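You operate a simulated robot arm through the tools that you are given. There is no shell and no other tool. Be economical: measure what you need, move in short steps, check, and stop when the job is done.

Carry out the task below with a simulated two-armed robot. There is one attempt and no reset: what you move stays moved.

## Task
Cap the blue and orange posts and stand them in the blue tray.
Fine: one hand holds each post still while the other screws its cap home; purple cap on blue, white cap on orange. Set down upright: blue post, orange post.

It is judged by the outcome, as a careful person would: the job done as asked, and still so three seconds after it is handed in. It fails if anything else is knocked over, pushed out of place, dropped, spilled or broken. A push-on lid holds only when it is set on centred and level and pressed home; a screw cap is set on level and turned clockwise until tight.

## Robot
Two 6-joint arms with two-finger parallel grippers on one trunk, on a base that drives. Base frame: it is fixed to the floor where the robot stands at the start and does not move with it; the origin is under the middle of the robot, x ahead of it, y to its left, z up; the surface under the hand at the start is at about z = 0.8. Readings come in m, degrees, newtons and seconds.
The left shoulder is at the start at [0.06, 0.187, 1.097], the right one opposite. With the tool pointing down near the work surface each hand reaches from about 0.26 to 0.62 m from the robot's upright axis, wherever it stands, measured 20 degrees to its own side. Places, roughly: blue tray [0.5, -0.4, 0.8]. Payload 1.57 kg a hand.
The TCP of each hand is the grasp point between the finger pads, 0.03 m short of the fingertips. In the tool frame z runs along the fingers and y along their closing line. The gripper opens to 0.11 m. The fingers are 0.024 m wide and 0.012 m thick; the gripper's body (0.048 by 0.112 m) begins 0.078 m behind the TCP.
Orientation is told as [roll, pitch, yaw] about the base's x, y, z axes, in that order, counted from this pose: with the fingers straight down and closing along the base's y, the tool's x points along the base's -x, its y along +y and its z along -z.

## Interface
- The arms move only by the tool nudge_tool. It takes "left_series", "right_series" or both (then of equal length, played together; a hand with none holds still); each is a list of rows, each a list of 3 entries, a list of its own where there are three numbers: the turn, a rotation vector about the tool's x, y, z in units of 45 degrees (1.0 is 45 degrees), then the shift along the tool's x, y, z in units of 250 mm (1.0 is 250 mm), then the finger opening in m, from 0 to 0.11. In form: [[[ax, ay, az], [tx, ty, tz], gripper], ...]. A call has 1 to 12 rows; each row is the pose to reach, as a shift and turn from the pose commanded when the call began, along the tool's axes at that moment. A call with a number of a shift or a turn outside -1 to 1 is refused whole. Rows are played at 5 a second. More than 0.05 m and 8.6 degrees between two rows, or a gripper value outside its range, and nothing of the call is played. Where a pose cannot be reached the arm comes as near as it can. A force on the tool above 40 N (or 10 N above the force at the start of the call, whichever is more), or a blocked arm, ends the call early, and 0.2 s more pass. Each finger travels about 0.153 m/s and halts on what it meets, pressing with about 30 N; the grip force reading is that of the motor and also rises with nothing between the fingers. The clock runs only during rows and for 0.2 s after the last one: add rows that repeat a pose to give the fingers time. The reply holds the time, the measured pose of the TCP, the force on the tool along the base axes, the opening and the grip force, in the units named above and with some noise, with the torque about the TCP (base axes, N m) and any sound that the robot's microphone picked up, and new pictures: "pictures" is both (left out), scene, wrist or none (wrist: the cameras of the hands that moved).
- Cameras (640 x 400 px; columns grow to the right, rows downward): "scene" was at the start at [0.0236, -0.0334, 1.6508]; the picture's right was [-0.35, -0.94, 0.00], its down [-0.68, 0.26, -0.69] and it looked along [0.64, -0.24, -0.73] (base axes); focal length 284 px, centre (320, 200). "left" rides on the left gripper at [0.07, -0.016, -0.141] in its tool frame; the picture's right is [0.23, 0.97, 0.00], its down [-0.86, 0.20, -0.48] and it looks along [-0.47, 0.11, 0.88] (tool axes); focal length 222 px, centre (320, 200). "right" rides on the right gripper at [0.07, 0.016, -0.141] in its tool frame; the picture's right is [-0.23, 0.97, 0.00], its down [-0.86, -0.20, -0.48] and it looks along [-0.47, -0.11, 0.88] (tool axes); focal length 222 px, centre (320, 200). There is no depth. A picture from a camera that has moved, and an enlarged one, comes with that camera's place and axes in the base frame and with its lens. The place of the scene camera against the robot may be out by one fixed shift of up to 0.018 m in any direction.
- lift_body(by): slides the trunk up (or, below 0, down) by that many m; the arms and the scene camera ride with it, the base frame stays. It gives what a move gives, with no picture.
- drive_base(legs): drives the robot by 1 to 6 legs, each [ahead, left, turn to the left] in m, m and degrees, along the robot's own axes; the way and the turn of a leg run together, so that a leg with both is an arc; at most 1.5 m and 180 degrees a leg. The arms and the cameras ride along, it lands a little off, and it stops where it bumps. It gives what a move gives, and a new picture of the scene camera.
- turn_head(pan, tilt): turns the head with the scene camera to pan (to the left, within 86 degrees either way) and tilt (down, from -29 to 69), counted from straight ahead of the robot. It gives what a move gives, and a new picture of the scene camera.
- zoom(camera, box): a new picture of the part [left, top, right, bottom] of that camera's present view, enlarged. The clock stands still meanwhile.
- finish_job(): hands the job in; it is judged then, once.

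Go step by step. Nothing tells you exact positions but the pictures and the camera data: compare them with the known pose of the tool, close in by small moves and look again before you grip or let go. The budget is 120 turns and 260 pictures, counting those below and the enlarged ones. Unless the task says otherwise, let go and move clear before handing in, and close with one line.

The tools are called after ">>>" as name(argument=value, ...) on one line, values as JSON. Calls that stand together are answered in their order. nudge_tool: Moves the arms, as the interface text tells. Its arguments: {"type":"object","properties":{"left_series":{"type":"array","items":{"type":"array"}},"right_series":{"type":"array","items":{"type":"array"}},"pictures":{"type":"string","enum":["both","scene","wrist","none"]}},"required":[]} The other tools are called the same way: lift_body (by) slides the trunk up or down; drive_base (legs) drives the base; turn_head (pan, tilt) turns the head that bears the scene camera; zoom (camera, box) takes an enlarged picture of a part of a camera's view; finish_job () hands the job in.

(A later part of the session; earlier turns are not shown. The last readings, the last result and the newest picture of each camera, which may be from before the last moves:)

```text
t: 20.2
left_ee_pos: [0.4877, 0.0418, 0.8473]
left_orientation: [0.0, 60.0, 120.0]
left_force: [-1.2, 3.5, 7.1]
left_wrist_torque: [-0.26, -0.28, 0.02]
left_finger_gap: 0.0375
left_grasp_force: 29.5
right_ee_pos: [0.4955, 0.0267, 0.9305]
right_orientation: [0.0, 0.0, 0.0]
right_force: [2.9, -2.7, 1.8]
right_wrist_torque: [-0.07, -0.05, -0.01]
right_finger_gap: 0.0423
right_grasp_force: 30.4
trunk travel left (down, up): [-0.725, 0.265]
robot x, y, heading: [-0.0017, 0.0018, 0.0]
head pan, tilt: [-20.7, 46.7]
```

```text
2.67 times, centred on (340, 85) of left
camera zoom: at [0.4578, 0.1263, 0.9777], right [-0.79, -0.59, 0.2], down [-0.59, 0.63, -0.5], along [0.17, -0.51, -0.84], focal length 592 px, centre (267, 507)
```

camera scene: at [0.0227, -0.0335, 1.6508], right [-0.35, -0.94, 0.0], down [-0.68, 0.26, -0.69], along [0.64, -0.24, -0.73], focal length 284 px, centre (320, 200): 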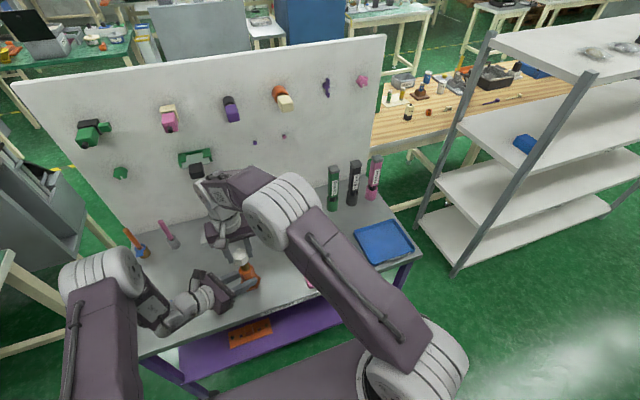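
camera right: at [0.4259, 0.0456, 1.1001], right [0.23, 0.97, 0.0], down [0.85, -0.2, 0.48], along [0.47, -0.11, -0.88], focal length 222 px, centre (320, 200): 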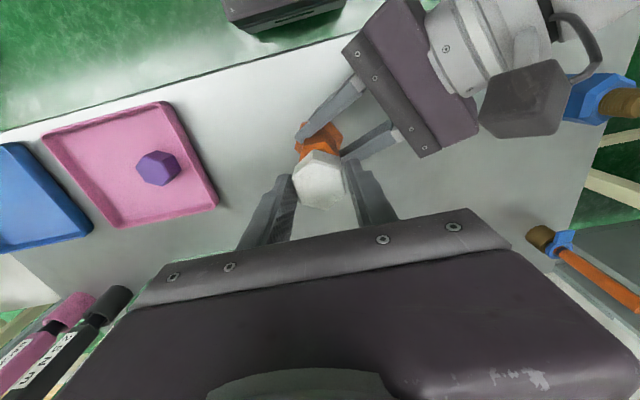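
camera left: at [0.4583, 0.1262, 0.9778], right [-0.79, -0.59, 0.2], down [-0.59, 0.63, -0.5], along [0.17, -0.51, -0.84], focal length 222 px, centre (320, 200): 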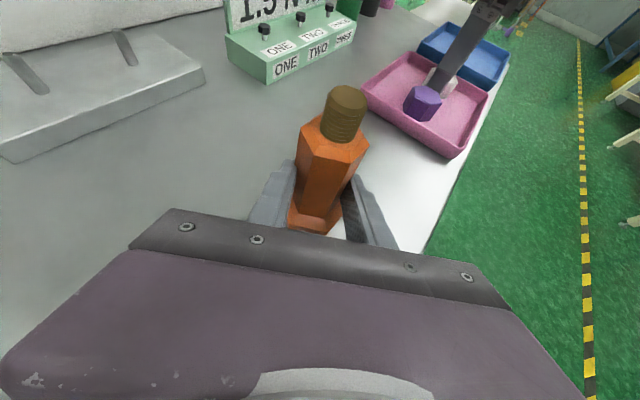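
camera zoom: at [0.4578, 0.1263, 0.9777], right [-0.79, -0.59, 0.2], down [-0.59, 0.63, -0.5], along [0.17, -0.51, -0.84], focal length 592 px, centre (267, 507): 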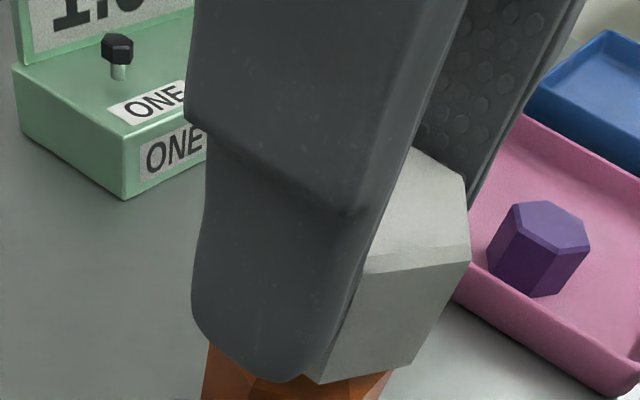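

The cap is nearly over the whole stud, with a slight lateral force. I'll ease it +x/−y by 0.5 mm and go down to contact.

>>> nudge_tool(right_series=[[[0, 0, 0], [-0.002, -0.002, 0.004], 0.02], [[0, 0, 0], [-0.002, -0.002, 0.01], 0.02], [[0, 0, 0], [-0.002, -0.002, 0.016], 0.02], [[0, 0, 0], [-0.002, -0.002, 0.022], 0.02], [[0, 0, 0], [-0.002, -0.002, 0.022], 0.02]], pictures="none")

>>> zoom(camera="left", box=[260, 10, 420, 160])

```text
t: 21.4
left_ee_pos: [0.4871, 0.041, 0.8468]
left_orientation: [-0.1, 59.9, 119.9]
left_force: [10.4, -5.7, -8.7]
left_wrist_torque: [0.81, 0.33, 0.04]
left_finger_gap: 0.0377
left_grasp_force: 29.8
right_ee_pos: [0.4948, 0.0265, 0.9276]
right_orientation: [0.1, -0.3, -0.1]
right_force: [-1.6, 4.0, 33.8]
right_wrist_torque: [0.09, 0.01, -0.02]
right_finger_gap: 0.0423
right_grasp_force: 30.4
trunk travel left (down, up): [-0.725, 0.265]
robot x, y, heading: [0.0001, 0.0028, 0.0]
head pan, tilt: [-20.7, 46.7]
```

```text
2.67 times, centred on (340, 85) of left
camera zoom: at [0.4572, 0.1258, 0.9778], right [-0.79, -0.59, 0.2], down [-0.59, 0.63, -0.5], along [0.17, -0.51, -0.84], focal length 592 px, centre (267, 507)
```

zoom: 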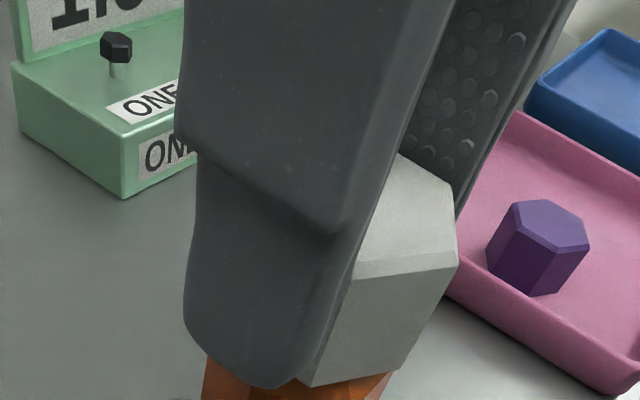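

Firm contact at about 34 N, now at the thread. I'll ease off 1 mm and turn clockwise 45°.

>>> nudge_tool(right_series=[[[0, 0, 0], [0, 0, -0.004], 0.02], [[0, 0, 0.17], [0, 0, -0.004], 0.02], [[0, 0, 0.34], [0, 0, -0.003], 0.02], [[0, 0, 0.5], [0, 0, -0.003], 0.02], [[0, 0, 0.67], [0, 0, -0.002], 0.02], [[0, 0, 0.83], [0, 0, -0.002], 0.02], [[0, 0, 1.0], [0, 0, -0.001], 0.02]], pictures="none")

>>> zoom(camera="left", box=[260, 10, 420, 160])

```text
t: 23.0
left_ee_pos: [0.487, 0.0421, 0.8466]
left_orientation: [0.0, 59.9, 120.0]
left_force: [1.5, -9.2, -10.8]
left_wrist_torque: [0.75, 0.38, -0.09]
left_finger_gap: 0.0374
left_grasp_force: 30.2
right_ee_pos: [0.4968, 0.0257, 0.9269]
right_orientation: [0.0, 0.1, -45.0]
right_force: [2.4, 7.9, 29.0]
right_wrist_torque: [0.3, -0.09, -0.02]
right_finger_gap: 0.0424
right_grasp_force: 30.4
trunk travel left (down, up): [-0.725, 0.265]
robot x, y, heading: [0.0011, 0.0042, -0.1]
head pan, tilt: [-20.7, 46.7]
```

```text
2.67 times, centred on (340, 85) of left
camera zoom: at [0.4568, 0.1259, 0.9778], right [-0.79, -0.58, 0.2], down [-0.59, 0.63, -0.5], along [0.17, -0.51, -0.84], focal length 592 px, centre (267, 507)
```

zoom: 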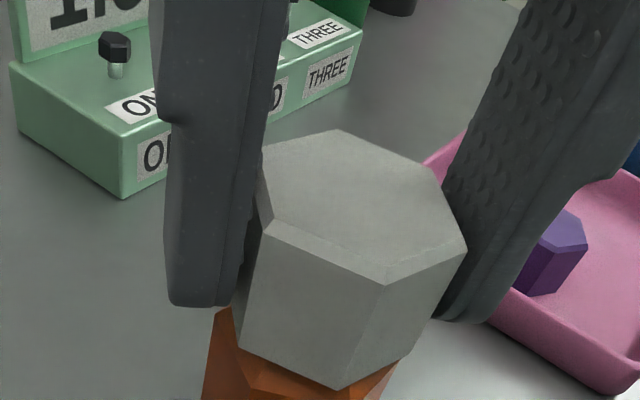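

There's no torque yet. I'll keep turning clockwise, easing the side force.

>>> nudge_tool(right_series=[[[0, 0, 0], [0.002, 0.002, 0], 0.02], [[0, 0, 0.17], [0.002, 0.002, 0], 0.02], [[0, 0, 0.34], [0.002, 0.002, 0.001], 0.02], [[0, 0, 0.5], [0.002, 0.002, 0.001], 0.02], [[0, 0, 0.67], [0.002, 0.002, 0.002], 0.02], [[0, 0, 0.83], [0.002, 0.002, 0.002], 0.02], [[0, 0, 1.0], [0.002, 0.002, 0.002], 0.02]], pictures="none")

>>> zoom(camera="left", box=[260, 10, 420, 160])

```text
t: 24.6
left_ee_pos: [0.4871, 0.0416, 0.8472]
left_orientation: [-0.1, 59.8, 119.9]
left_force: [-6.3, 0.9, -13.8]
left_wrist_torque: [0.24, 0.2, -0.02]
left_finger_gap: 0.0376
left_grasp_force: 29.9
right_ee_pos: [0.4955, 0.0263, 0.9256]
right_orientation: [0.1, 0.0, -90.1]
right_force: [4.4, -3.1, 29.2]
right_wrist_torque: [-0.06, -0.14, -0.02]
right_finger_gap: 0.0419
right_grasp_force: 30.1
trunk travel left (down, up): [-0.725, 0.265]
robot x, y, heading: [0.0028, 0.0027, -0.0]
head pan, tilt: [-20.7, 46.7]
```

```text
2.67 times, centred on (340, 85) of left
camera zoom: at [0.4567, 0.126, 0.9778], right [-0.79, -0.59, 0.2], down [-0.59, 0.63, -0.5], along [0.17, -0.51, -0.84], focal length 592 px, centre (267, 507)
```

zoom: 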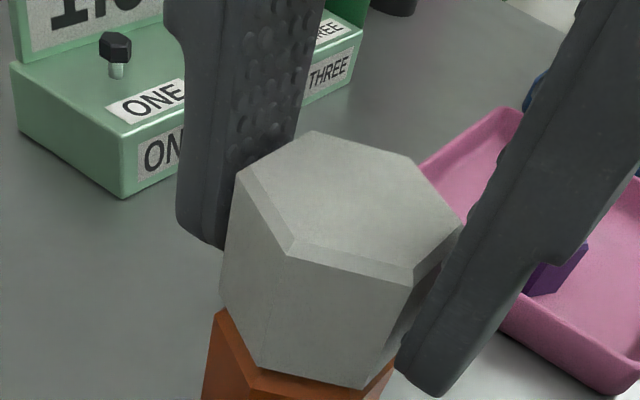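

The cap is descending a little. I'll turn another 45°.

>>> nudge_tool(right_series=[[[0, 0, 0.15], [0, 0, 0], 0.02], [[0, 0, 0.3], [0, 0, 0.001], 0.02], [[0, 0, 0.45], [0, 0, 0.001], 0.02], [[0, 0, 0.6], [0, 0, 0.002], 0.02], [[0, 0, 0.75], [0, 0, 0.002], 0.02], [[0, 0, 0.9], [0, 0, 0.003], 0.02], [[0, 0, 1.0], [0, 0, 0.003], 0.02]], pictures="scene")

>>> zoom(camera="left", box=[260, 10, 420, 160])

```text
t: 26.2
left_ee_pos: [0.4866, 0.0413, 0.8471]
left_orientation: [-0.2, 59.9, 119.9]
left_force: [-12.1, 14.9, -6.3]
left_wrist_torque: [-0.28, -0.03, 0.02]
left_finger_gap: 0.0374
left_grasp_force: 29.8
right_ee_pos: [0.4949, 0.027, 0.9258]
right_orientation: [0.1, 0.2, -134.9]
right_force: [9.5, -14.8, 18.2]
right_wrist_torque: [-0.45, -0.3, -0.01]
right_finger_gap: 0.0424
right_grasp_force: 29.6
trunk travel left (down, up): [-0.725, 0.265]
robot x, y, heading: [0.0021, 0.0011, 0.2]
head pan, tilt: [-20.7, 46.7]
camera scene: at [0.0214, -0.0337, 1.6509], right [-0.35, -0.94, 0.0], down [-0.68, 0.26, -0.69], along [0.64, -0.24, -0.73], focal length 284 px, centre (320, 200)
```

scene: 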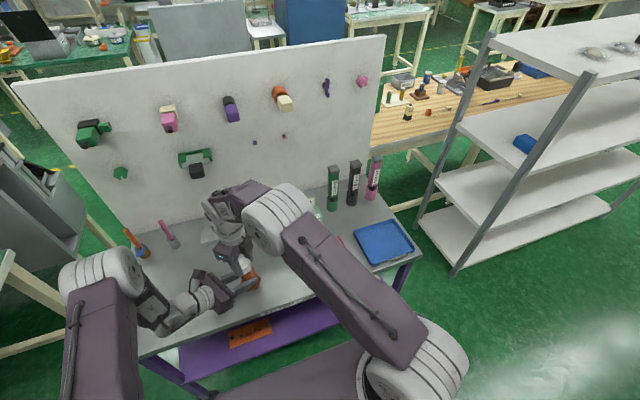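

```text
2.67 times, centred on (340, 85) of left
camera zoom: at [0.457, 0.1263, 0.9782], right [-0.79, -0.59, 0.2], down [-0.59, 0.63, -0.5], along [0.17, -0.51, -0.84], focal length 592 px, centre (267, 507)
```

zoom: 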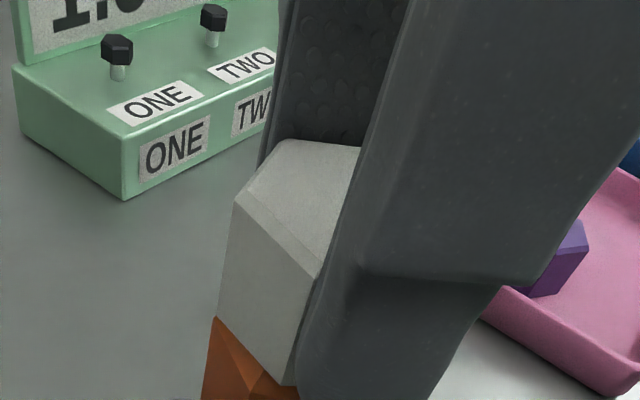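

The side force swings with rotation, so the grip is a little off-centre. I'll release the cap, turn the open hand back and inspect.

>>> nudge_tool(right_series=[[[0, 0, 0], [0, 0, 0], 0.064], [[0, 0, 0], [0, 0, 0], 0.064], [[0, 0, -0.17], [0, 0, 0], 0.064], [[0, 0, -0.34], [0, 0, 0], 0.064], [[0, 0, -0.5], [0, 0, 0], 0.064], [[0, 0, -0.67], [0, 0, 0], 0.064], [[0, 0, -0.83], [0, 0, 0], 0.064], [[0, 0, -1], [0, 0, 0], 0.064]], pictures="wrist")

>>> zoom(camera="left", box=[260, 10, 420, 160])

>>> zoom(camera="right", box=[240, 120, 400, 240])

```text
t: 28.0
left_ee_pos: [0.4887, 0.0418, 0.8461]
left_orientation: [-0.1, 60.2, 119.9]
left_force: [3.5, -0.9, 9.4]
left_wrist_torque: [0.12, -0.05, -0.03]
left_finger_gap: 0.0374
left_grasp_force: 29.9
right_ee_pos: [0.496, 0.027, 0.9233]
right_orientation: [0.0, -0.1, -89.8]
right_force: [0.0, -0.9, 0.3]
right_wrist_torque: [-0.01, 0.01, -0.02]
right_finger_gap: 0.0643
right_grasp_force: 0.1
trunk travel left (down, up): [-0.725, 0.265]
robot x, y, heading: [0.0011, -0.0004, -0.1]
head pan, tilt: [-20.7, 46.7]
camera right: at [0.5127, 0.097, 1.0673], right [0.97, -0.22, 0.0], down [-0.2, -0.86, 0.48], along [-0.11, -0.47, -0.88], focal length 222 px, centre (320, 200)
```

right: 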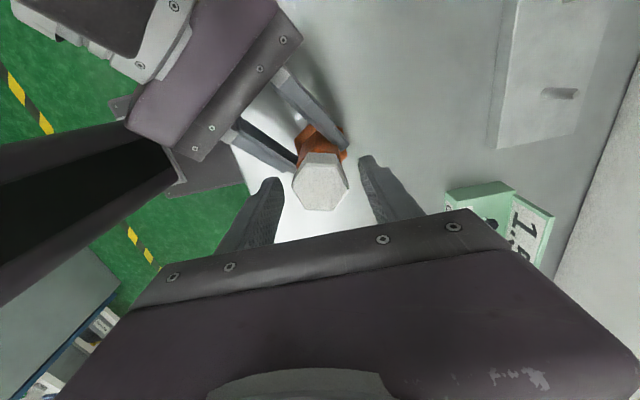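

```text
2.67 times, centred on (340, 85) of left
camera zoom: at [0.458, 0.1261, 0.9781], right [-0.79, -0.59, 0.2], down [-0.59, 0.63, -0.5], along [0.17, -0.51, -0.84], focal length 592 px, centre (267, 507)
```

zoom: 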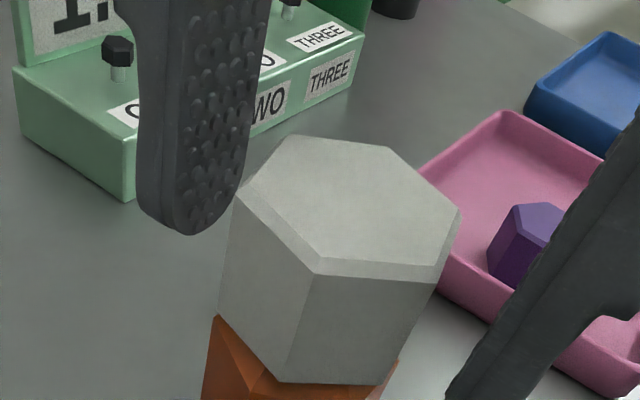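

```text
3.33 times, centred on (320, 180) of right
camera zoom: at [0.5127, 0.097, 1.0673], right [0.97, -0.22, 0.0], down [-0.2, -0.86, 0.48], along [-0.11, -0.47, -0.88], focal length 740 px, centre (320, 267)
```

zoom: 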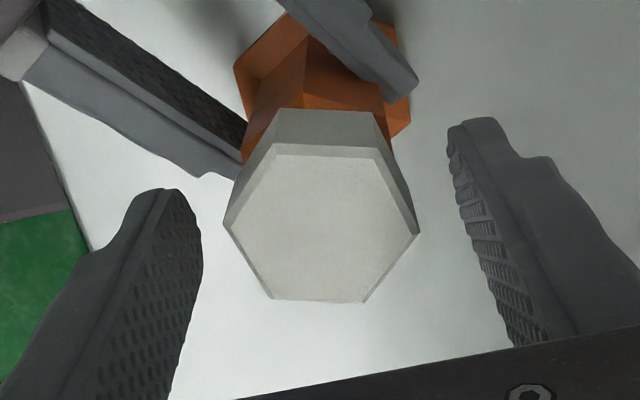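

The cap is standing level on the stud, its flats now at yaw −15 (mod 60). I'll turn the open hand back to −15, shifting 1.5 mm toward −y to centre, then regrip.

>>> nudge_tool(right_series=[[[0, 0, -0.17], [-0.006, 0.001, 0], 0.064], [[0, 0, -0.34], [-0.006, 0.001, 0], 0.064], [[0, 0, -0.5], [-0.006, 0.001, 0], 0.064], [[0, 0, -0.67], [-0.006, 0.001, 0], 0.064], [[0, 0, -0.83], [-0.006, 0.001, 0], 0.064], [[0, 0, -1], [-0.006, 0.001, 0], 0.064]], pictures="none")

>>> nudge_tool(right_series=[[[0, 0, -0.17], [0, 0, 0], 0.064], [[0, 0, -0.34], [0, 0, 0], 0.064], [[0, 0, -0.5], [0, 0, 0], 0.064], [[0, 0, -0.667], [0, 0, 0], 0.064], [[0, 0, -0.667], [0, 0, 0], 0.05], [[0, 0, -0.667], [0, 0, 0], 0.02], [[0, 0, -0.667], [0, 0, 0], 0.02]], pictures="wrist")

>>> zoom(camera="left", box=[260, 10, 420, 160])

```text
t: 29.4
left_ee_pos: [0.4871, 0.0419, 0.8467]
left_orientation: [-0.1, 60.0, 119.9]
left_force: [2.8, -1.4, 11.4]
left_wrist_torque: [0.17, -0.03, -0.06]
left_finger_gap: 0.0373
left_grasp_force: 29.6
right_ee_pos: [0.4956, 0.0257, 0.9254]
right_orientation: [0.0, 0.1, -44.8]
right_force: [-0.9, -0.3, -0.1]
right_wrist_torque: [0.02, -0.01, 0.02]
right_finger_gap: 0.0641
right_grasp_force: 0.0
trunk travel left (down, up): [-0.725, 0.265]
robot x, y, heading: [0.0003, 0.0014, 0.1]
head pan, tilt: [-20.7, 46.7]
```

```text
t: 31.0
left_ee_pos: [0.487, 0.0412, 0.848]
left_orientation: [-0.1, 60.0, 119.8]
left_force: [2.0, -9.2, 10.9]
left_wrist_torque: [0.52, 0.06, -0.06]
left_finger_gap: 0.0375
left_grasp_force: 29.3
right_ee_pos: [0.496, 0.0262, 0.9245]
right_orientation: [0.1, -0.1, -15.0]
right_force: [0.0, 8.4, 0.2]
right_wrist_torque: [0.22, 0.0, -0.02]
right_finger_gap: 0.0423
right_grasp_force: 30.1
trunk travel left (down, up): [-0.725, 0.265]
robot x, y, heading: [0.0, -0.0003, 0.1]
head pan, tilt: [-20.7, 46.7]
camera right: at [0.4337, 0.0606, 1.0673], right [0.47, 0.88, 0.0], down [0.77, -0.41, 0.48], along [0.42, -0.22, -0.88], focal length 222 px, centre (320, 200)
```

right: 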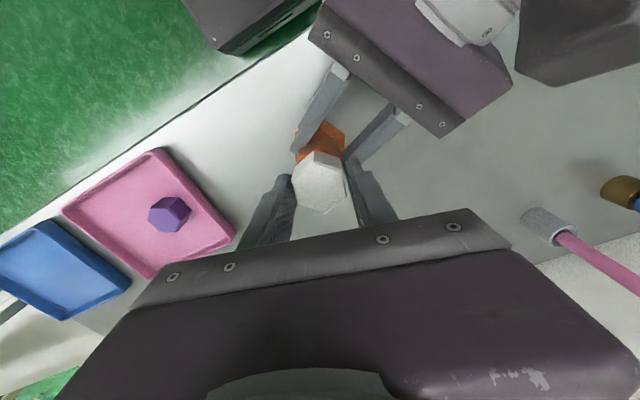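

```text
2.67 times, centred on (340, 85) of left
camera zoom: at [0.4573, 0.126, 0.9778], right [-0.79, -0.58, 0.2], down [-0.59, 0.63, -0.5], along [0.17, -0.51, -0.84], focal length 592 px, centre (267, 507)
```

zoom: 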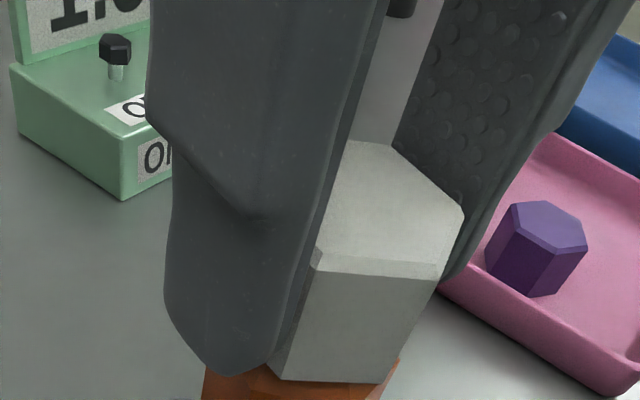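

Regripped squarely. I'll nudge +y 0.5 mm and turn on clockwise.

>>> nudge_tool(right_series=[[[0, 0, 0], [0, 0.002, 0.002], 0.02], [[0, 0, 0.17], [0, 0.002, 0.003], 0.02], [[0, 0, 0.34], [0, 0.002, 0.004], 0.02], [[0, 0, 0.5], [0, 0.002, 0.005], 0.02], [[0, 0, 0.67], [0, 0.002, 0.006], 0.02], [[0, 0, 0.83], [0, 0.002, 0.007], 0.02], [[0, 0, 1.0], [0, 0.002, 0.008], 0.02]], pictures="none")

>>> nudge_tool(right_series=[[[0, 0, 0.17], [0, 0, 0.001], 0.02], [[0, 0, 0.34], [0, 0, 0.002], 0.02], [[0, 0, 0.5], [0, 0, 0.003], 0.02], [[0, 0, 0.67], [0, 0, 0.004], 0.02], [[0, 0, 0.83], [0, 0, 0.005], 0.02], [[0, 0, 1.0], [0, 0, 0.006], 0.02]], pictures="none")

>>> zoom(camera="left", box=[260, 10, 420, 160])

```text
t: 32.6
left_ee_pos: [0.4867, 0.042, 0.8467]
left_orientation: [0.1, 60.0, 119.9]
left_force: [-7.1, -1.5, 8.1]
left_wrist_torque: [-0.2, -0.24, -0.13]
left_finger_gap: 0.0377
left_grasp_force: 30.0
right_ee_pos: [0.4955, 0.0261, 0.9236]
right_orientation: [0.1, 0.1, -60.1]
right_force: [9.3, -0.7, 4.8]
right_wrist_torque: [0.05, -0.28, 0.02]
right_finger_gap: 0.0423
right_grasp_force: 29.8
trunk travel left (down, up): [-0.725, 0.265]
robot x, y, heading: [-0.0016, 0.0011, -0.2]
head pan, tilt: [-20.7, 46.7]
```

```text
t: 34.0
left_ee_pos: [0.4871, 0.0418, 0.8464]
left_orientation: [-0.3, 59.9, 119.9]
left_force: [7.8, -4.9, -14.0]
left_wrist_torque: [0.61, 0.52, 0.03]
left_finger_gap: 0.0376
left_grasp_force: 30.1
right_ee_pos: [0.4954, 0.0259, 0.921]
right_orientation: [0.1, 0.0, -105.2]
right_force: [-5.6, 2.2, 34.2]
right_wrist_torque: [0.1, 0.1, 0.03]
right_finger_gap: 0.0425
right_grasp_force: 30.7
trunk travel left (down, up): [-0.725, 0.265]
robot x, y, heading: [0.0006, -0.0015, -0.1]
head pan, tilt: [-20.7, 46.7]
```

```text
2.67 times, centred on (340, 85) of left
camera zoom: at [0.4569, 0.1258, 0.978], right [-0.79, -0.59, 0.19], down [-0.59, 0.63, -0.5], along [0.17, -0.51, -0.84], focal length 592 px, centre (267, 507)
```

zoom: 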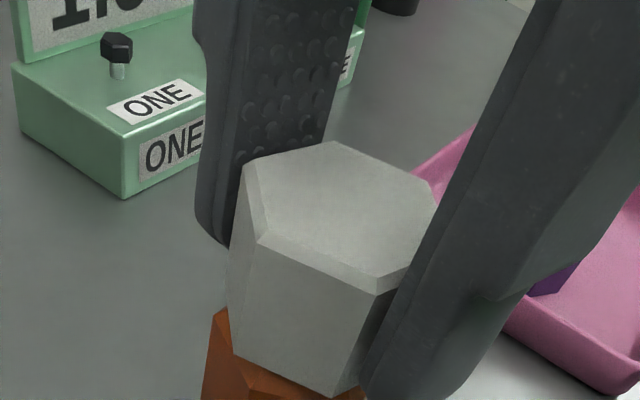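

The cap is lower now. I'll finish this stroke to −135 without adding pressure, then go back for the next one.

>>> nudge_tool(right_series=[[[0, 0, 0.17], [0, 0, 0], 0.02], [[0, 0, 0.34], [0, 0, 0], 0.02], [[0, 0, 0.5], [0, 0, 0], 0.02], [[0, 0, 0.667], [0, 0, 0], 0.02], [[0, 0, 0.667], [0, 0, 0], 0.02]], pictures="none")

>>> nudge_tool(right_series=[[[0, 0, 0], [0, 0, 0], 0.064], [[0, 0, 0], [0, 0, 0], 0.064], [[0, 0, -0.17], [0, 0, 0], 0.064], [[0, 0, -0.34], [0, 0, 0], 0.064], [[0, 0, -0.5], [0, 0, 0], 0.064], [[0, 0, -0.67], [0, 0, 0], 0.064], [[0, 0, -0.83], [0, 0, 0], 0.064], [[0, 0, -1], [0, 0, 0], 0.064]], pictures="none")

>>> zoom(camera="right", box=[240, 120, 400, 240])

>>> zoom(camera="left", box=[260, 50, 420, 200])

```text
t: 35.2
left_ee_pos: [0.4876, 0.0413, 0.8475]
left_orientation: [0.0, 60.1, 119.9]
left_force: [-0.9, -9.2, -5.5]
left_wrist_torque: [0.69, 0.27, -0.08]
left_finger_gap: 0.0376
left_grasp_force: 30.3
right_ee_pos: [0.4949, 0.0252, 0.9203]
right_orientation: [0.0, 0.0, -135.2]
right_force: [0.3, 10.1, 13.1]
right_wrist_torque: [0.34, -0.12, -0.02]
right_finger_gap: 0.0423
right_grasp_force: 30.1
trunk travel left (down, up): [-0.725, 0.265]
robot x, y, heading: [-0.0056, 0.0054, 0.1]
head pan, tilt: [-20.7, 46.7]
```

```text
t: 37.0
left_ee_pos: [0.4888, 0.0419, 0.846]
left_orientation: [0.0, 60.0, 119.9]
left_force: [2.0, 1.0, 5.4]
left_wrist_torque: [-0.14, -0.13, 0.02]
left_finger_gap: 0.0372
left_grasp_force: 30.1
right_ee_pos: [0.4964, 0.0257, 0.9211]
right_orientation: [0.0, 0.0, -89.8]
right_force: [-0.5, 0.2, 0.1]
right_wrist_torque: [0.03, 0.0, -0.03]
right_finger_gap: 0.0637
right_grasp_force: 0.1
trunk travel left (down, up): [-0.725, 0.265]
robot x, y, heading: [-0.0018, -0.0034, -0.1]
head pan, tilt: [-20.7, 46.7]
```

```text
3.33 times, centred on (320, 180) of right
camera zoom: at [0.5127, 0.0958, 1.0641], right [0.97, -0.22, 0.0], down [-0.2, -0.86, 0.48], along [-0.11, -0.47, -0.88], focal length 740 px, centre (320, 267)
```

zoom: 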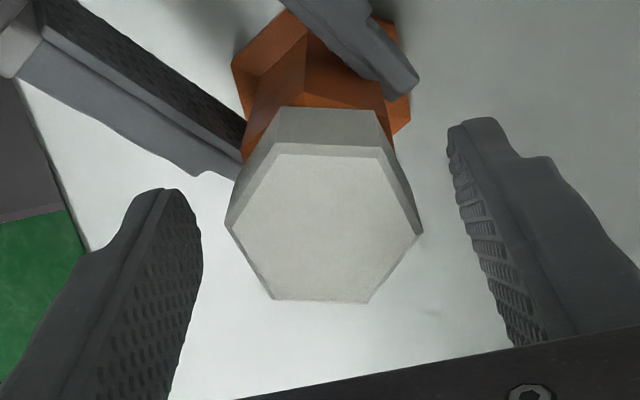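

```text
2.67 times, centred on (340, 125) of left
camera zoom: at [0.4581, 0.1264, 0.9778], right [-0.79, -0.59, 0.2], down [-0.59, 0.63, -0.5], along [0.17, -0.51, -0.84], focal length 592 px, centre (267, 400)
```

zoom: 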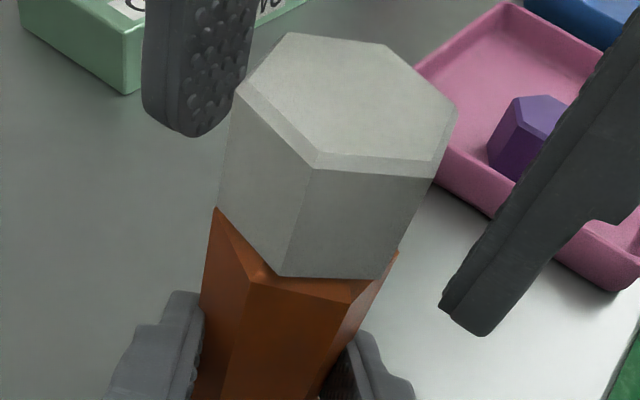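

Unloaded, the cap sits level and about 1 mm lower after 120°, with roughly 6 mm to the shoulder. I'll run a full stroke cycle in one go: back, regrip, turn 120°, release, back.

>>> nudge_tool(right_series=[[[0, 0, -0.17], [0.002, 0.002, -0.004], 0.064], [[0, 0, -0.34], [0.002, 0.002, -0.004], 0.064], [[0, 0, -0.5], [0.002, 0.002, -0.004], 0.064], [[0, 0, -0.67], [0.002, 0.002, -0.004], 0.064], [[0, 0, -0.83], [0.002, 0.002, -0.004], 0.064], [[0, 0, -1], [0.002, 0.002, -0.004], 0.064]], pictures="none")

>>> nudge_tool(right_series=[[[0, 0, -0.17], [0, 0, 0], 0.064], [[0, 0, -0.34], [0, 0, 0], 0.064], [[0, 0, -0.5], [0, 0, 0], 0.064], [[0, 0, -0.667], [0, 0, 0], 0.064], [[0, 0, -0.667], [0, 0, 0], 0.05], [[0, 0, -0.667], [0, 0, 0], 0.02], [[0, 0, -0.667], [0, 0, 0], 0.02]], pictures="none")

>>> nudge_tool(right_series=[[[0, 0, 0.17], [0, 0, 0.004], 0.02], [[0, 0, 0.34], [0, 0, 0.004], 0.02], [[0, 0, 0.5], [0, 0, 0.005], 0.02], [[0, 0, 0.67], [0, 0, 0.005], 0.02], [[0, 0, 0.83], [0, 0, 0.006], 0.02], [[0, 0, 1.0], [0, 0, 0.006], 0.02]], pictures="none")

>>> nudge_tool(right_series=[[[0, 0, 0.17], [0, 0, 0], 0.02], [[0, 0, 0.34], [0, 0, 0.001], 0.02], [[0, 0, 0.5], [0, 0, 0.001], 0.02], [[0, 0, 0.67], [0, 0, 0.001], 0.02], [[0, 0, 0.83], [0, 0, 0.002], 0.02], [[0, 0, 1.0], [0, 0, 0.002], 0.02]], pictures="none")

>>> nudge_tool(right_series=[[[0, 0, 0.17], [0, 0, 0], 0.02], [[0, 0, 0.34], [0, 0, 0], 0.02], [[0, 0, 0.5], [0, 0, 0.001], 0.02], [[0, 0, 0.667], [0, 0, 0.001], 0.02]], pictures="none")

>>> nudge_tool(right_series=[[[0, 0, 0], [0, 0, 0], 0.064], [[0, 0, 0], [0, 0, 0], 0.064], [[0, 0, -0.17], [0, 0, 0], 0.064], [[0, 0, -0.34], [0, 0, 0], 0.064], [[0, 0, -0.5], [0, 0, 0], 0.064], [[0, 0, -0.67], [0, 0, 0], 0.064], [[0, 0, -0.83], [0, 0, 0], 0.064], [[0, 0, -1], [0, 0, 0], 0.064]], pictures="none")

>>> zoom(camera="left", box=[260, 50, 420, 200])

```text
t: 38.4
left_ee_pos: [0.4885, 0.0404, 0.8461]
left_orientation: [0.0, 60.0, 119.8]
left_force: [3.6, -0.8, 7.3]
left_wrist_torque: [-0.17, -0.15, 0.06]
left_finger_gap: 0.0373
left_grasp_force: 29.9
right_ee_pos: [0.4961, 0.0263, 0.9221]
right_orientation: [0.0, 0.1, -44.9]
right_force: [-0.1, -0.7, 0.1]
right_wrist_torque: [0.01, 0.0, -0.03]
right_finger_gap: 0.0641
right_grasp_force: 0.0
trunk travel left (down, up): [-0.725, 0.265]
robot x, y, heading: [-0.0037, 0.0005, 0.1]
head pan, tilt: [-20.7, 46.7]
```

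```text
t: 40.0
left_ee_pos: [0.4879, 0.0414, 0.8463]
left_orientation: [0.0, 60.1, 120.0]
left_force: [2.8, -2.6, 7.6]
left_wrist_torque: [0.04, -0.01, -0.01]
left_finger_gap: 0.0375
left_grasp_force: 29.9
right_ee_pos: [0.4969, 0.0268, 0.9222]
right_orientation: [0.1, 0.0, -14.9]
right_force: [-0.4, 3.9, -1.3]
right_wrist_torque: [0.03, 0.05, -0.02]
right_finger_gap: 0.0424
right_grasp_force: 29.8
trunk travel left (down, up): [-0.725, 0.265]
robot x, y, heading: [0.0004, 0.0005, 0.1]
head pan, tilt: [-20.7, 46.7]
```

```text
t: 41.4
left_ee_pos: [0.487, 0.0417, 0.8459]
left_orientation: [0.0, 60.1, 120.0]
left_force: [1.1, -1.0, 5.9]
left_wrist_torque: [0.21, -0.07, -0.35]
left_finger_gap: 0.0378
left_grasp_force: 30.5
right_ee_pos: [0.4957, 0.0277, 0.92]
right_orientation: [0.2, 0.1, -60.0]
right_force: [2.2, 4.4, 2.4]
right_wrist_torque: [0.0, -0.03, 0.33]
right_finger_gap: 0.037
right_grasp_force: 29.7
trunk travel left (down, up): [-0.725, 0.265]
robot x, y, heading: [0.0011, 0.0012, 0.0]
head pan, tilt: [-20.7, 46.7]
```

```text
t: 42.8
left_ee_pos: [0.4872, 0.0407, 0.846]
left_orientation: [0.1, 60.0, 120.0]
left_force: [-8.7, -1.0, -1.3]
left_wrist_torque: [0.13, -0.73, -0.44]
left_finger_gap: 0.0421
left_grasp_force: 29.6
right_ee_pos: [0.4977, 0.0273, 0.9199]
right_orientation: [0.1, 0.1, -105.2]
right_force: [9.5, 2.4, 2.4]
right_wrist_torque: [-0.05, -0.01, 0.33]
right_finger_gap: 0.0378
right_grasp_force: 29.5
trunk travel left (down, up): [-0.725, 0.265]
robot x, y, heading: [0.0032, -0.0003, 0.1]
head pan, tilt: [-20.7, 46.7]
```

```text
t: 43.8
left_ee_pos: [0.4866, 0.0416, 0.846]
left_orientation: [-0.1, 60.1, 119.9]
left_force: [-6.4, 1.6, -2.9]
left_wrist_torque: [0.13, -0.11, -0.71]
left_finger_gap: 0.0402
left_grasp_force: 30.4
right_ee_pos: [0.4964, 0.026, 0.9203]
right_orientation: [0.0, 0.0, -135.0]
right_force: [4.5, -4.6, 10.5]
right_wrist_torque: [-0.24, 0.09, 0.78]
right_finger_gap: 0.0373
right_grasp_force: 29.7
trunk travel left (down, up): [-0.725, 0.265]
robot x, y, heading: [-0.0019, 0.0006, -0.2]
head pan, tilt: [-20.7, 46.7]
```

```text
t: 45.6
left_ee_pos: [0.4875, 0.0412, 0.8469]
left_orientation: [-0.2, 60.0, 119.9]
left_force: [5.0, 0.0, 15.2]
left_wrist_torque: [-0.61, -0.51, 0.27]
left_finger_gap: 0.0377
left_grasp_force: 30.1
right_ee_pos: [0.4961, 0.0264, 0.9204]
right_orientation: [0.0, 0.0, -89.7]
right_force: [0.0, -0.1, -0.3]
right_wrist_torque: [0.01, -0.02, -0.01]
right_finger_gap: 0.064
right_grasp_force: 0.1
trunk travel left (down, up): [-0.725, 0.265]
robot x, y, heading: [-0.0017, 0.0007, -0.0]
head pan, tilt: [-20.7, 46.7]
```

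```text
2.67 times, centred on (340, 125) of left
camera zoom: at [0.4579, 0.1266, 0.9783], right [-0.79, -0.59, 0.2], down [-0.59, 0.63, -0.5], along [0.17, -0.51, -0.84], focal length 592 px, centre (267, 400)
```

zoom: 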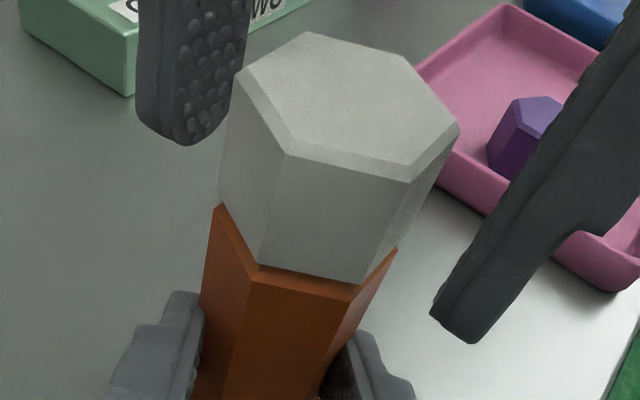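

Torque appeared during that stroke (up to 0.78 N m). The post turned in the left fingers, where the gap went 37→42→38 mm, and the right fingers slipped from a 42 mm to a 37 mm bite, so the cap looks close to home. I'll inspect from the right camera and the scene.

>>> zoom(camera="right", box=[240, 120, 400, 240])

>>> zoom(camera="scene", box=[220, 240, 280, 300])

```text
3.33 times, centred on (320, 180) of right
camera zoom: at [0.5132, 0.097, 1.0628], right [0.97, -0.22, 0.0], down [-0.2, -0.86, 0.48], along [-0.11, -0.47, -0.88], focal length 740 px, centre (320, 267)
```

zoom: 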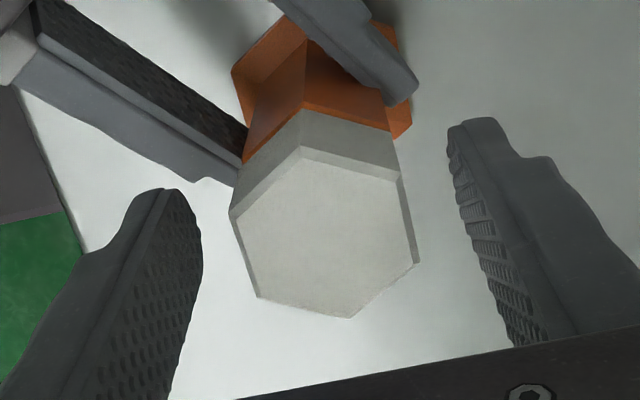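

```text
6.67 times, centred on (250, 270) of scene
camera zoom: at [0.0226, -0.0331, 1.6509], right [-0.35, -0.94, 0.0], down [-0.68, 0.26, -0.69], along [0.64, -0.24, -0.73], focal length 1894 px, centre (787, -267)
```

zoom: 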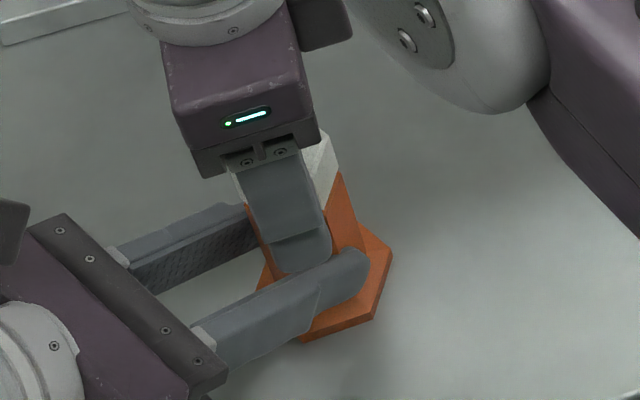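

The cap looks seated on the shoulder, and the flats now lie at yaw −15. I'll regrip there and do a firm tightening stroke, reading the torque.

>>> nudge_tool(right_series=[[[0, 0, -0.17], [0, 0, -0.004], 0.064], [[0, 0, -0.34], [0, 0, -0.004], 0.064], [[0, 0, -0.5], [0, 0, -0.004], 0.064], [[0, 0, -0.67], [0, 0, -0.004], 0.064], [[0, 0, -0.83], [0, 0, -0.004], 0.064], [[0, 0, -1], [0, 0, -0.004], 0.064]], pictures="none")

>>> nudge_tool(right_series=[[[0, 0, -0.17], [0, 0, 0], 0.064], [[0, 0, -0.34], [0, 0, 0], 0.064], [[0, 0, -0.5], [0, 0, 0], 0.064], [[0, 0, -0.667], [0, 0, 0], 0.064], [[0, 0, -0.667], [0, 0, 0], 0.05], [[0, 0, -0.667], [0, 0, 0], 0.02], [[0, 0, -0.667], [0, 0, 0], 0.02]], pictures="none")

>>> nudge_tool(right_series=[[[0, 0, 0.1], [0, 0, 0.002], 0.02], [[0, 0, 0.2], [0, 0, 0.002], 0.02], [[0, 0, 0.3], [0, 0, 0.002], 0.02], [[0, 0, 0.4], [0, 0, 0.002], 0.02]], pictures="none")

>>> zoom(camera="left", box=[240, 50, 420, 230])

```text
t: 47.0
left_ee_pos: [0.4882, 0.0409, 0.8472]
left_orientation: [-0.2, 60.1, 119.8]
left_force: [7.3, 2.2, 17.5]
left_wrist_torque: [-0.58, -0.4, 0.22]
left_finger_gap: 0.0375
left_grasp_force: 29.4
right_ee_pos: [0.4963, 0.0261, 0.9215]
right_orientation: [0.0, 0.0, -44.8]
right_force: [0.4, -0.5, -0.1]
right_wrist_torque: [0.0, 0.01, 0.0]
right_finger_gap: 0.064
right_grasp_force: 0.1
trunk travel left (down, up): [-0.725, 0.265]
robot x, y, heading: [0.0012, -0.0011, -0.0]
head pan, tilt: [-20.7, 46.7]
```

```text
t: 48.6
left_ee_pos: [0.4877, 0.0409, 0.8478]
left_orientation: [-0.2, 60.1, 119.9]
left_force: [5.2, 3.0, 17.0]
left_wrist_torque: [-0.42, -0.25, 0.16]
left_finger_gap: 0.0377
left_grasp_force: 30.3
right_ee_pos: [0.4956, 0.0264, 0.9205]
right_orientation: [0.1, -0.1, -14.8]
right_force: [-0.7, 0.3, 0.1]
right_wrist_torque: [0.04, -0.04, 0.1]
right_finger_gap: 0.0407
right_grasp_force: 30.3
trunk travel left (down, up): [-0.725, 0.265]
robot x, y, heading: [-0.0002, -0.0002, 0.0]
head pan, tilt: [-20.7, 46.7]
```

```text
t: 49.6
left_ee_pos: [0.4872, 0.0421, 0.8457]
left_orientation: [0.0, 60.0, 120.0]
left_force: [1.1, 5.5, 9.1]
left_wrist_torque: [-0.52, -0.12, -0.61]
left_finger_gap: 0.0377
left_grasp_force: 30.0
right_ee_pos: [0.4949, 0.0259, 0.9222]
right_orientation: [-0.1, -0.2, -32.9]
right_force: [-1.0, -7.1, 5.5]
right_wrist_torque: [-0.05, 0.0, 0.68]
right_finger_gap: 0.0424
right_grasp_force: 29.8
trunk travel left (down, up): [-0.725, 0.265]
robot x, y, heading: [0.0004, -0.0016, 0.0]
head pan, tilt: [-20.7, 46.7]
```

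```text
2.22 times, centred on (330, 140) of left
camera zoom: at [0.4567, 0.126, 0.9779], right [-0.79, -0.59, 0.2], down [-0.59, 0.63, -0.5], along [0.17, -0.51, -0.84], focal length 494 px, centre (298, 333)
```

zoom: 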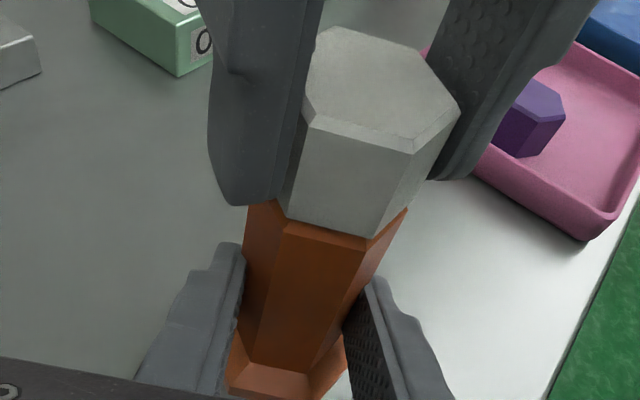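

Torque reaches 0.68 N m with the cap no longer turning and the fingers riding up toward a corner. I'll regrip properly on the flats (about yaw −3) for one clean tightening check.

>>> nudge_tool(right_series=[[[0, 0, 0], [0, 0, 0], 0.064], [[0, 0, 0], [0, 0, 0], 0.064], [[0, 0, -0.17], [0, 0, 0], 0.064], [[0, 0, -0.34], [0, 0, 0], 0.064], [[0, 0, -0.5], [0, 0, 0], 0.064], [[0, 0, -0.667], [0, 0, 0], 0.064], [[0, 0, -0.667], [0, 0, 0], 0.05], [[0, 0, -0.667], [0, 0, 0], 0.02], [[0, 0, -0.667], [0, 0, 0], 0.02]], pictures="none")

>>> nudge_tool(right_series=[[[0, 0, 0.1], [0, 0, 0.002], 0.02], [[0, 0, 0.2], [0, 0, 0.002], 0.02], [[0, 0, 0.3], [0, 0, 0.002], 0.02]], pictures="none")

>>> nudge_tool(right_series=[[[0, 0, 0.1], [0, 0, 0], 0.02], [[0, 0, 0.2], [0, 0, 0], 0.02], [[0, 0, 0.3], [0, 0, 0], 0.02]], pictures="none")

>>> zoom(camera="left", box=[240, 50, 420, 230])

```text
t: 51.6
left_ee_pos: [0.4873, 0.0412, 0.846]
left_orientation: [0.0, 60.1, 119.9]
left_force: [-3.2, 1.8, 3.7]
left_wrist_torque: [-0.08, 0.11, -0.26]
left_finger_gap: 0.0375
left_grasp_force: 30.0
right_ee_pos: [0.4961, 0.0263, 0.9209]
right_orientation: [0.0, -0.2, -2.9]
right_force: [0.2, -1.6, 0.2]
right_wrist_torque: [-0.02, -0.03, 0.26]
right_finger_gap: 0.0371
right_grasp_force: 30.1
trunk travel left (down, up): [-0.725, 0.265]
robot x, y, heading: [0.0013, 0.0009, 0.0]
head pan, tilt: [-20.7, 46.7]
```

```text
t: 52.4
left_ee_pos: [0.489, 0.0411, 0.8458]
left_orientation: [-0.1, 59.8, 120.0]
left_force: [0.0, 1.0, -0.9]
left_wrist_torque: [0.01, -0.15, -0.61]
left_finger_gap: 0.0404
left_grasp_force: 30.0
right_ee_pos: [0.4963, 0.0251, 0.9204]
right_orientation: [0.0, -0.1, -16.6]
right_force: [1.0, -4.2, 8.2]
right_wrist_torque: [-0.27, 0.23, 0.71]
right_finger_gap: 0.0378
right_grasp_force: 30.2
trunk travel left (down, up): [-0.725, 0.265]
robot x, y, heading: [-0.0036, -0.0, -0.0]
head pan, tilt: [-20.7, 46.7]
```

```text
t: 53.2
left_ee_pos: [0.4875, 0.0408, 0.8467]
left_orientation: [-0.1, 60.0, 119.9]
left_force: [0.7, -0.2, 0.1]
left_wrist_torque: [-0.12, 0.44, -0.38]
left_finger_gap: 0.0427
left_grasp_force: 29.9
right_ee_pos: [0.4958, 0.0261, 0.9206]
right_orientation: [0.1, -0.1, -30.1]
right_force: [-0.5, -2.7, 9.0]
right_wrist_torque: [-0.12, 0.09, 0.48]
right_finger_gap: 0.0381
right_grasp_force: 29.4
trunk travel left (down, up): [-0.725, 0.265]
robot x, y, heading: [0.0002, -0.001, 0.2]
head pan, tilt: [-20.7, 46.7]
```

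```text
2.22 times, centred on (330, 140) of left
camera zoom: at [0.4572, 0.1259, 0.978], right [-0.79, -0.59, 0.2], down [-0.59, 0.63, -0.5], along [0.17, -0.51, -0.84], focal length 494 px, centre (298, 333)
```

zoom: 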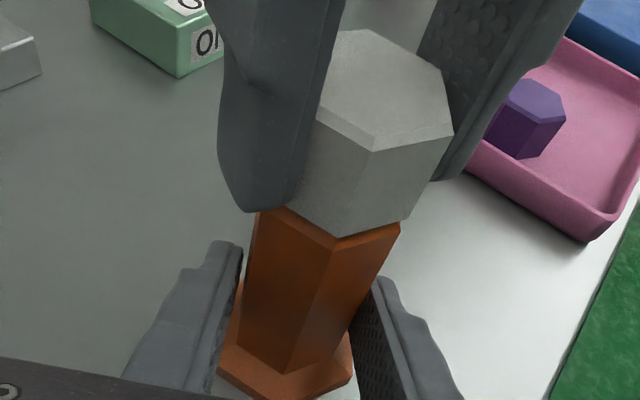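

Cap and post now turn together at about 0.7 N m, so the white cap is tight and seated. Next I'll let the left hand open and back off, then look.

>>> nudge_tool(left_series=[[[0, 0, 0], [0, 0, 0], 0.07], [[0, 0, 0], [0, 0, 0], 0.075], [[0, 0, 0], [0, 0, -0.08], 0.075], [[0, 0, 0], [0, 0, -0.24], 0.075], [[0, 0, 0], [0, 0, -0.4], 0.075], [[0, 0, 0], [0, 0, -0.5], 0.075]], pictures="both")

>>> zoom(camera="left", box=[260, 30, 400, 180])

```text
t: 54.6
left_ee_pos: [0.4311, 0.1331, 0.9114]
left_orientation: [-0.1, 60.0, 120.0]
left_force: [0.7, 0.3, 0.4]
left_wrist_torque: [0.01, 0.02, 0.02]
left_finger_gap: 0.075
left_grasp_force: 0.1
right_ee_pos: [0.4952, 0.0253, 0.9196]
right_orientation: [0.1, -0.1, -29.9]
right_force: [0.8, -1.1, 10.9]
right_wrist_torque: [-0.03, 0.11, 0.07]
right_finger_gap: 0.0375
right_grasp_force: 30.2
trunk travel left (down, up): [-0.725, 0.265]
robot x, y, heading: [0.0034, -0.0018, 0.1]
head pan, tilt: [-20.7, 46.7]
camera scene: at [0.0218, -0.0332, 1.6509], right [-0.35, -0.94, 0.0], down [-0.68, 0.26, -0.69], along [0.64, -0.24, -0.73], focal length 284 px, centre (320, 200)
camera left: at [0.4019, 0.2176, 1.0423], right [-0.79, -0.58, 0.2], down [-0.59, 0.63, -0.5], along [0.17, -0.51, -0.84], focal length 222 px, centre (320, 200)
```

scene: 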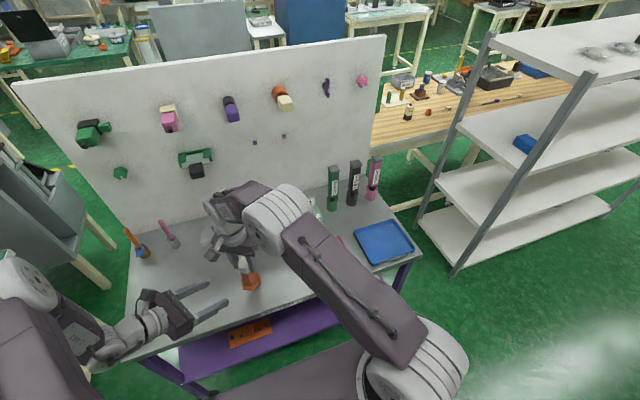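
left: 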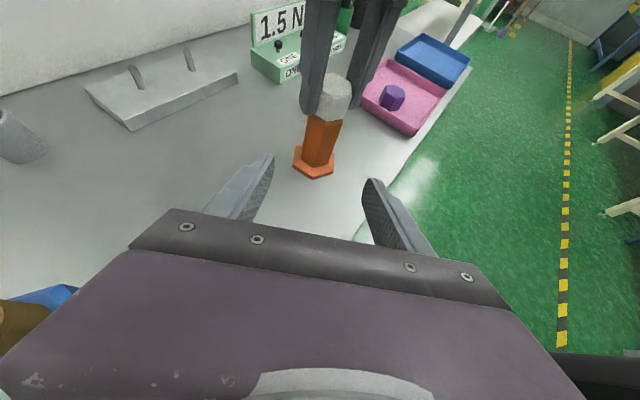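

```text
2.67 times, centred on (330, 105) of left
camera zoom: at [0.4019, 0.2176, 1.0423], right [-0.79, -0.58, 0.2], down [-0.59, 0.63, -0.5], along [0.17, -0.51, -0.84], focal length 592 px, centre (293, 453)
```

zoom: 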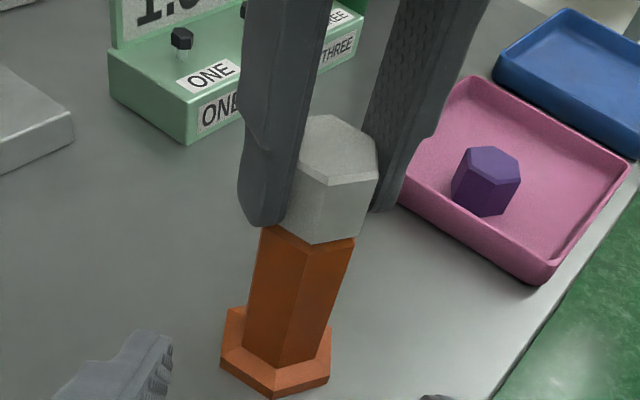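

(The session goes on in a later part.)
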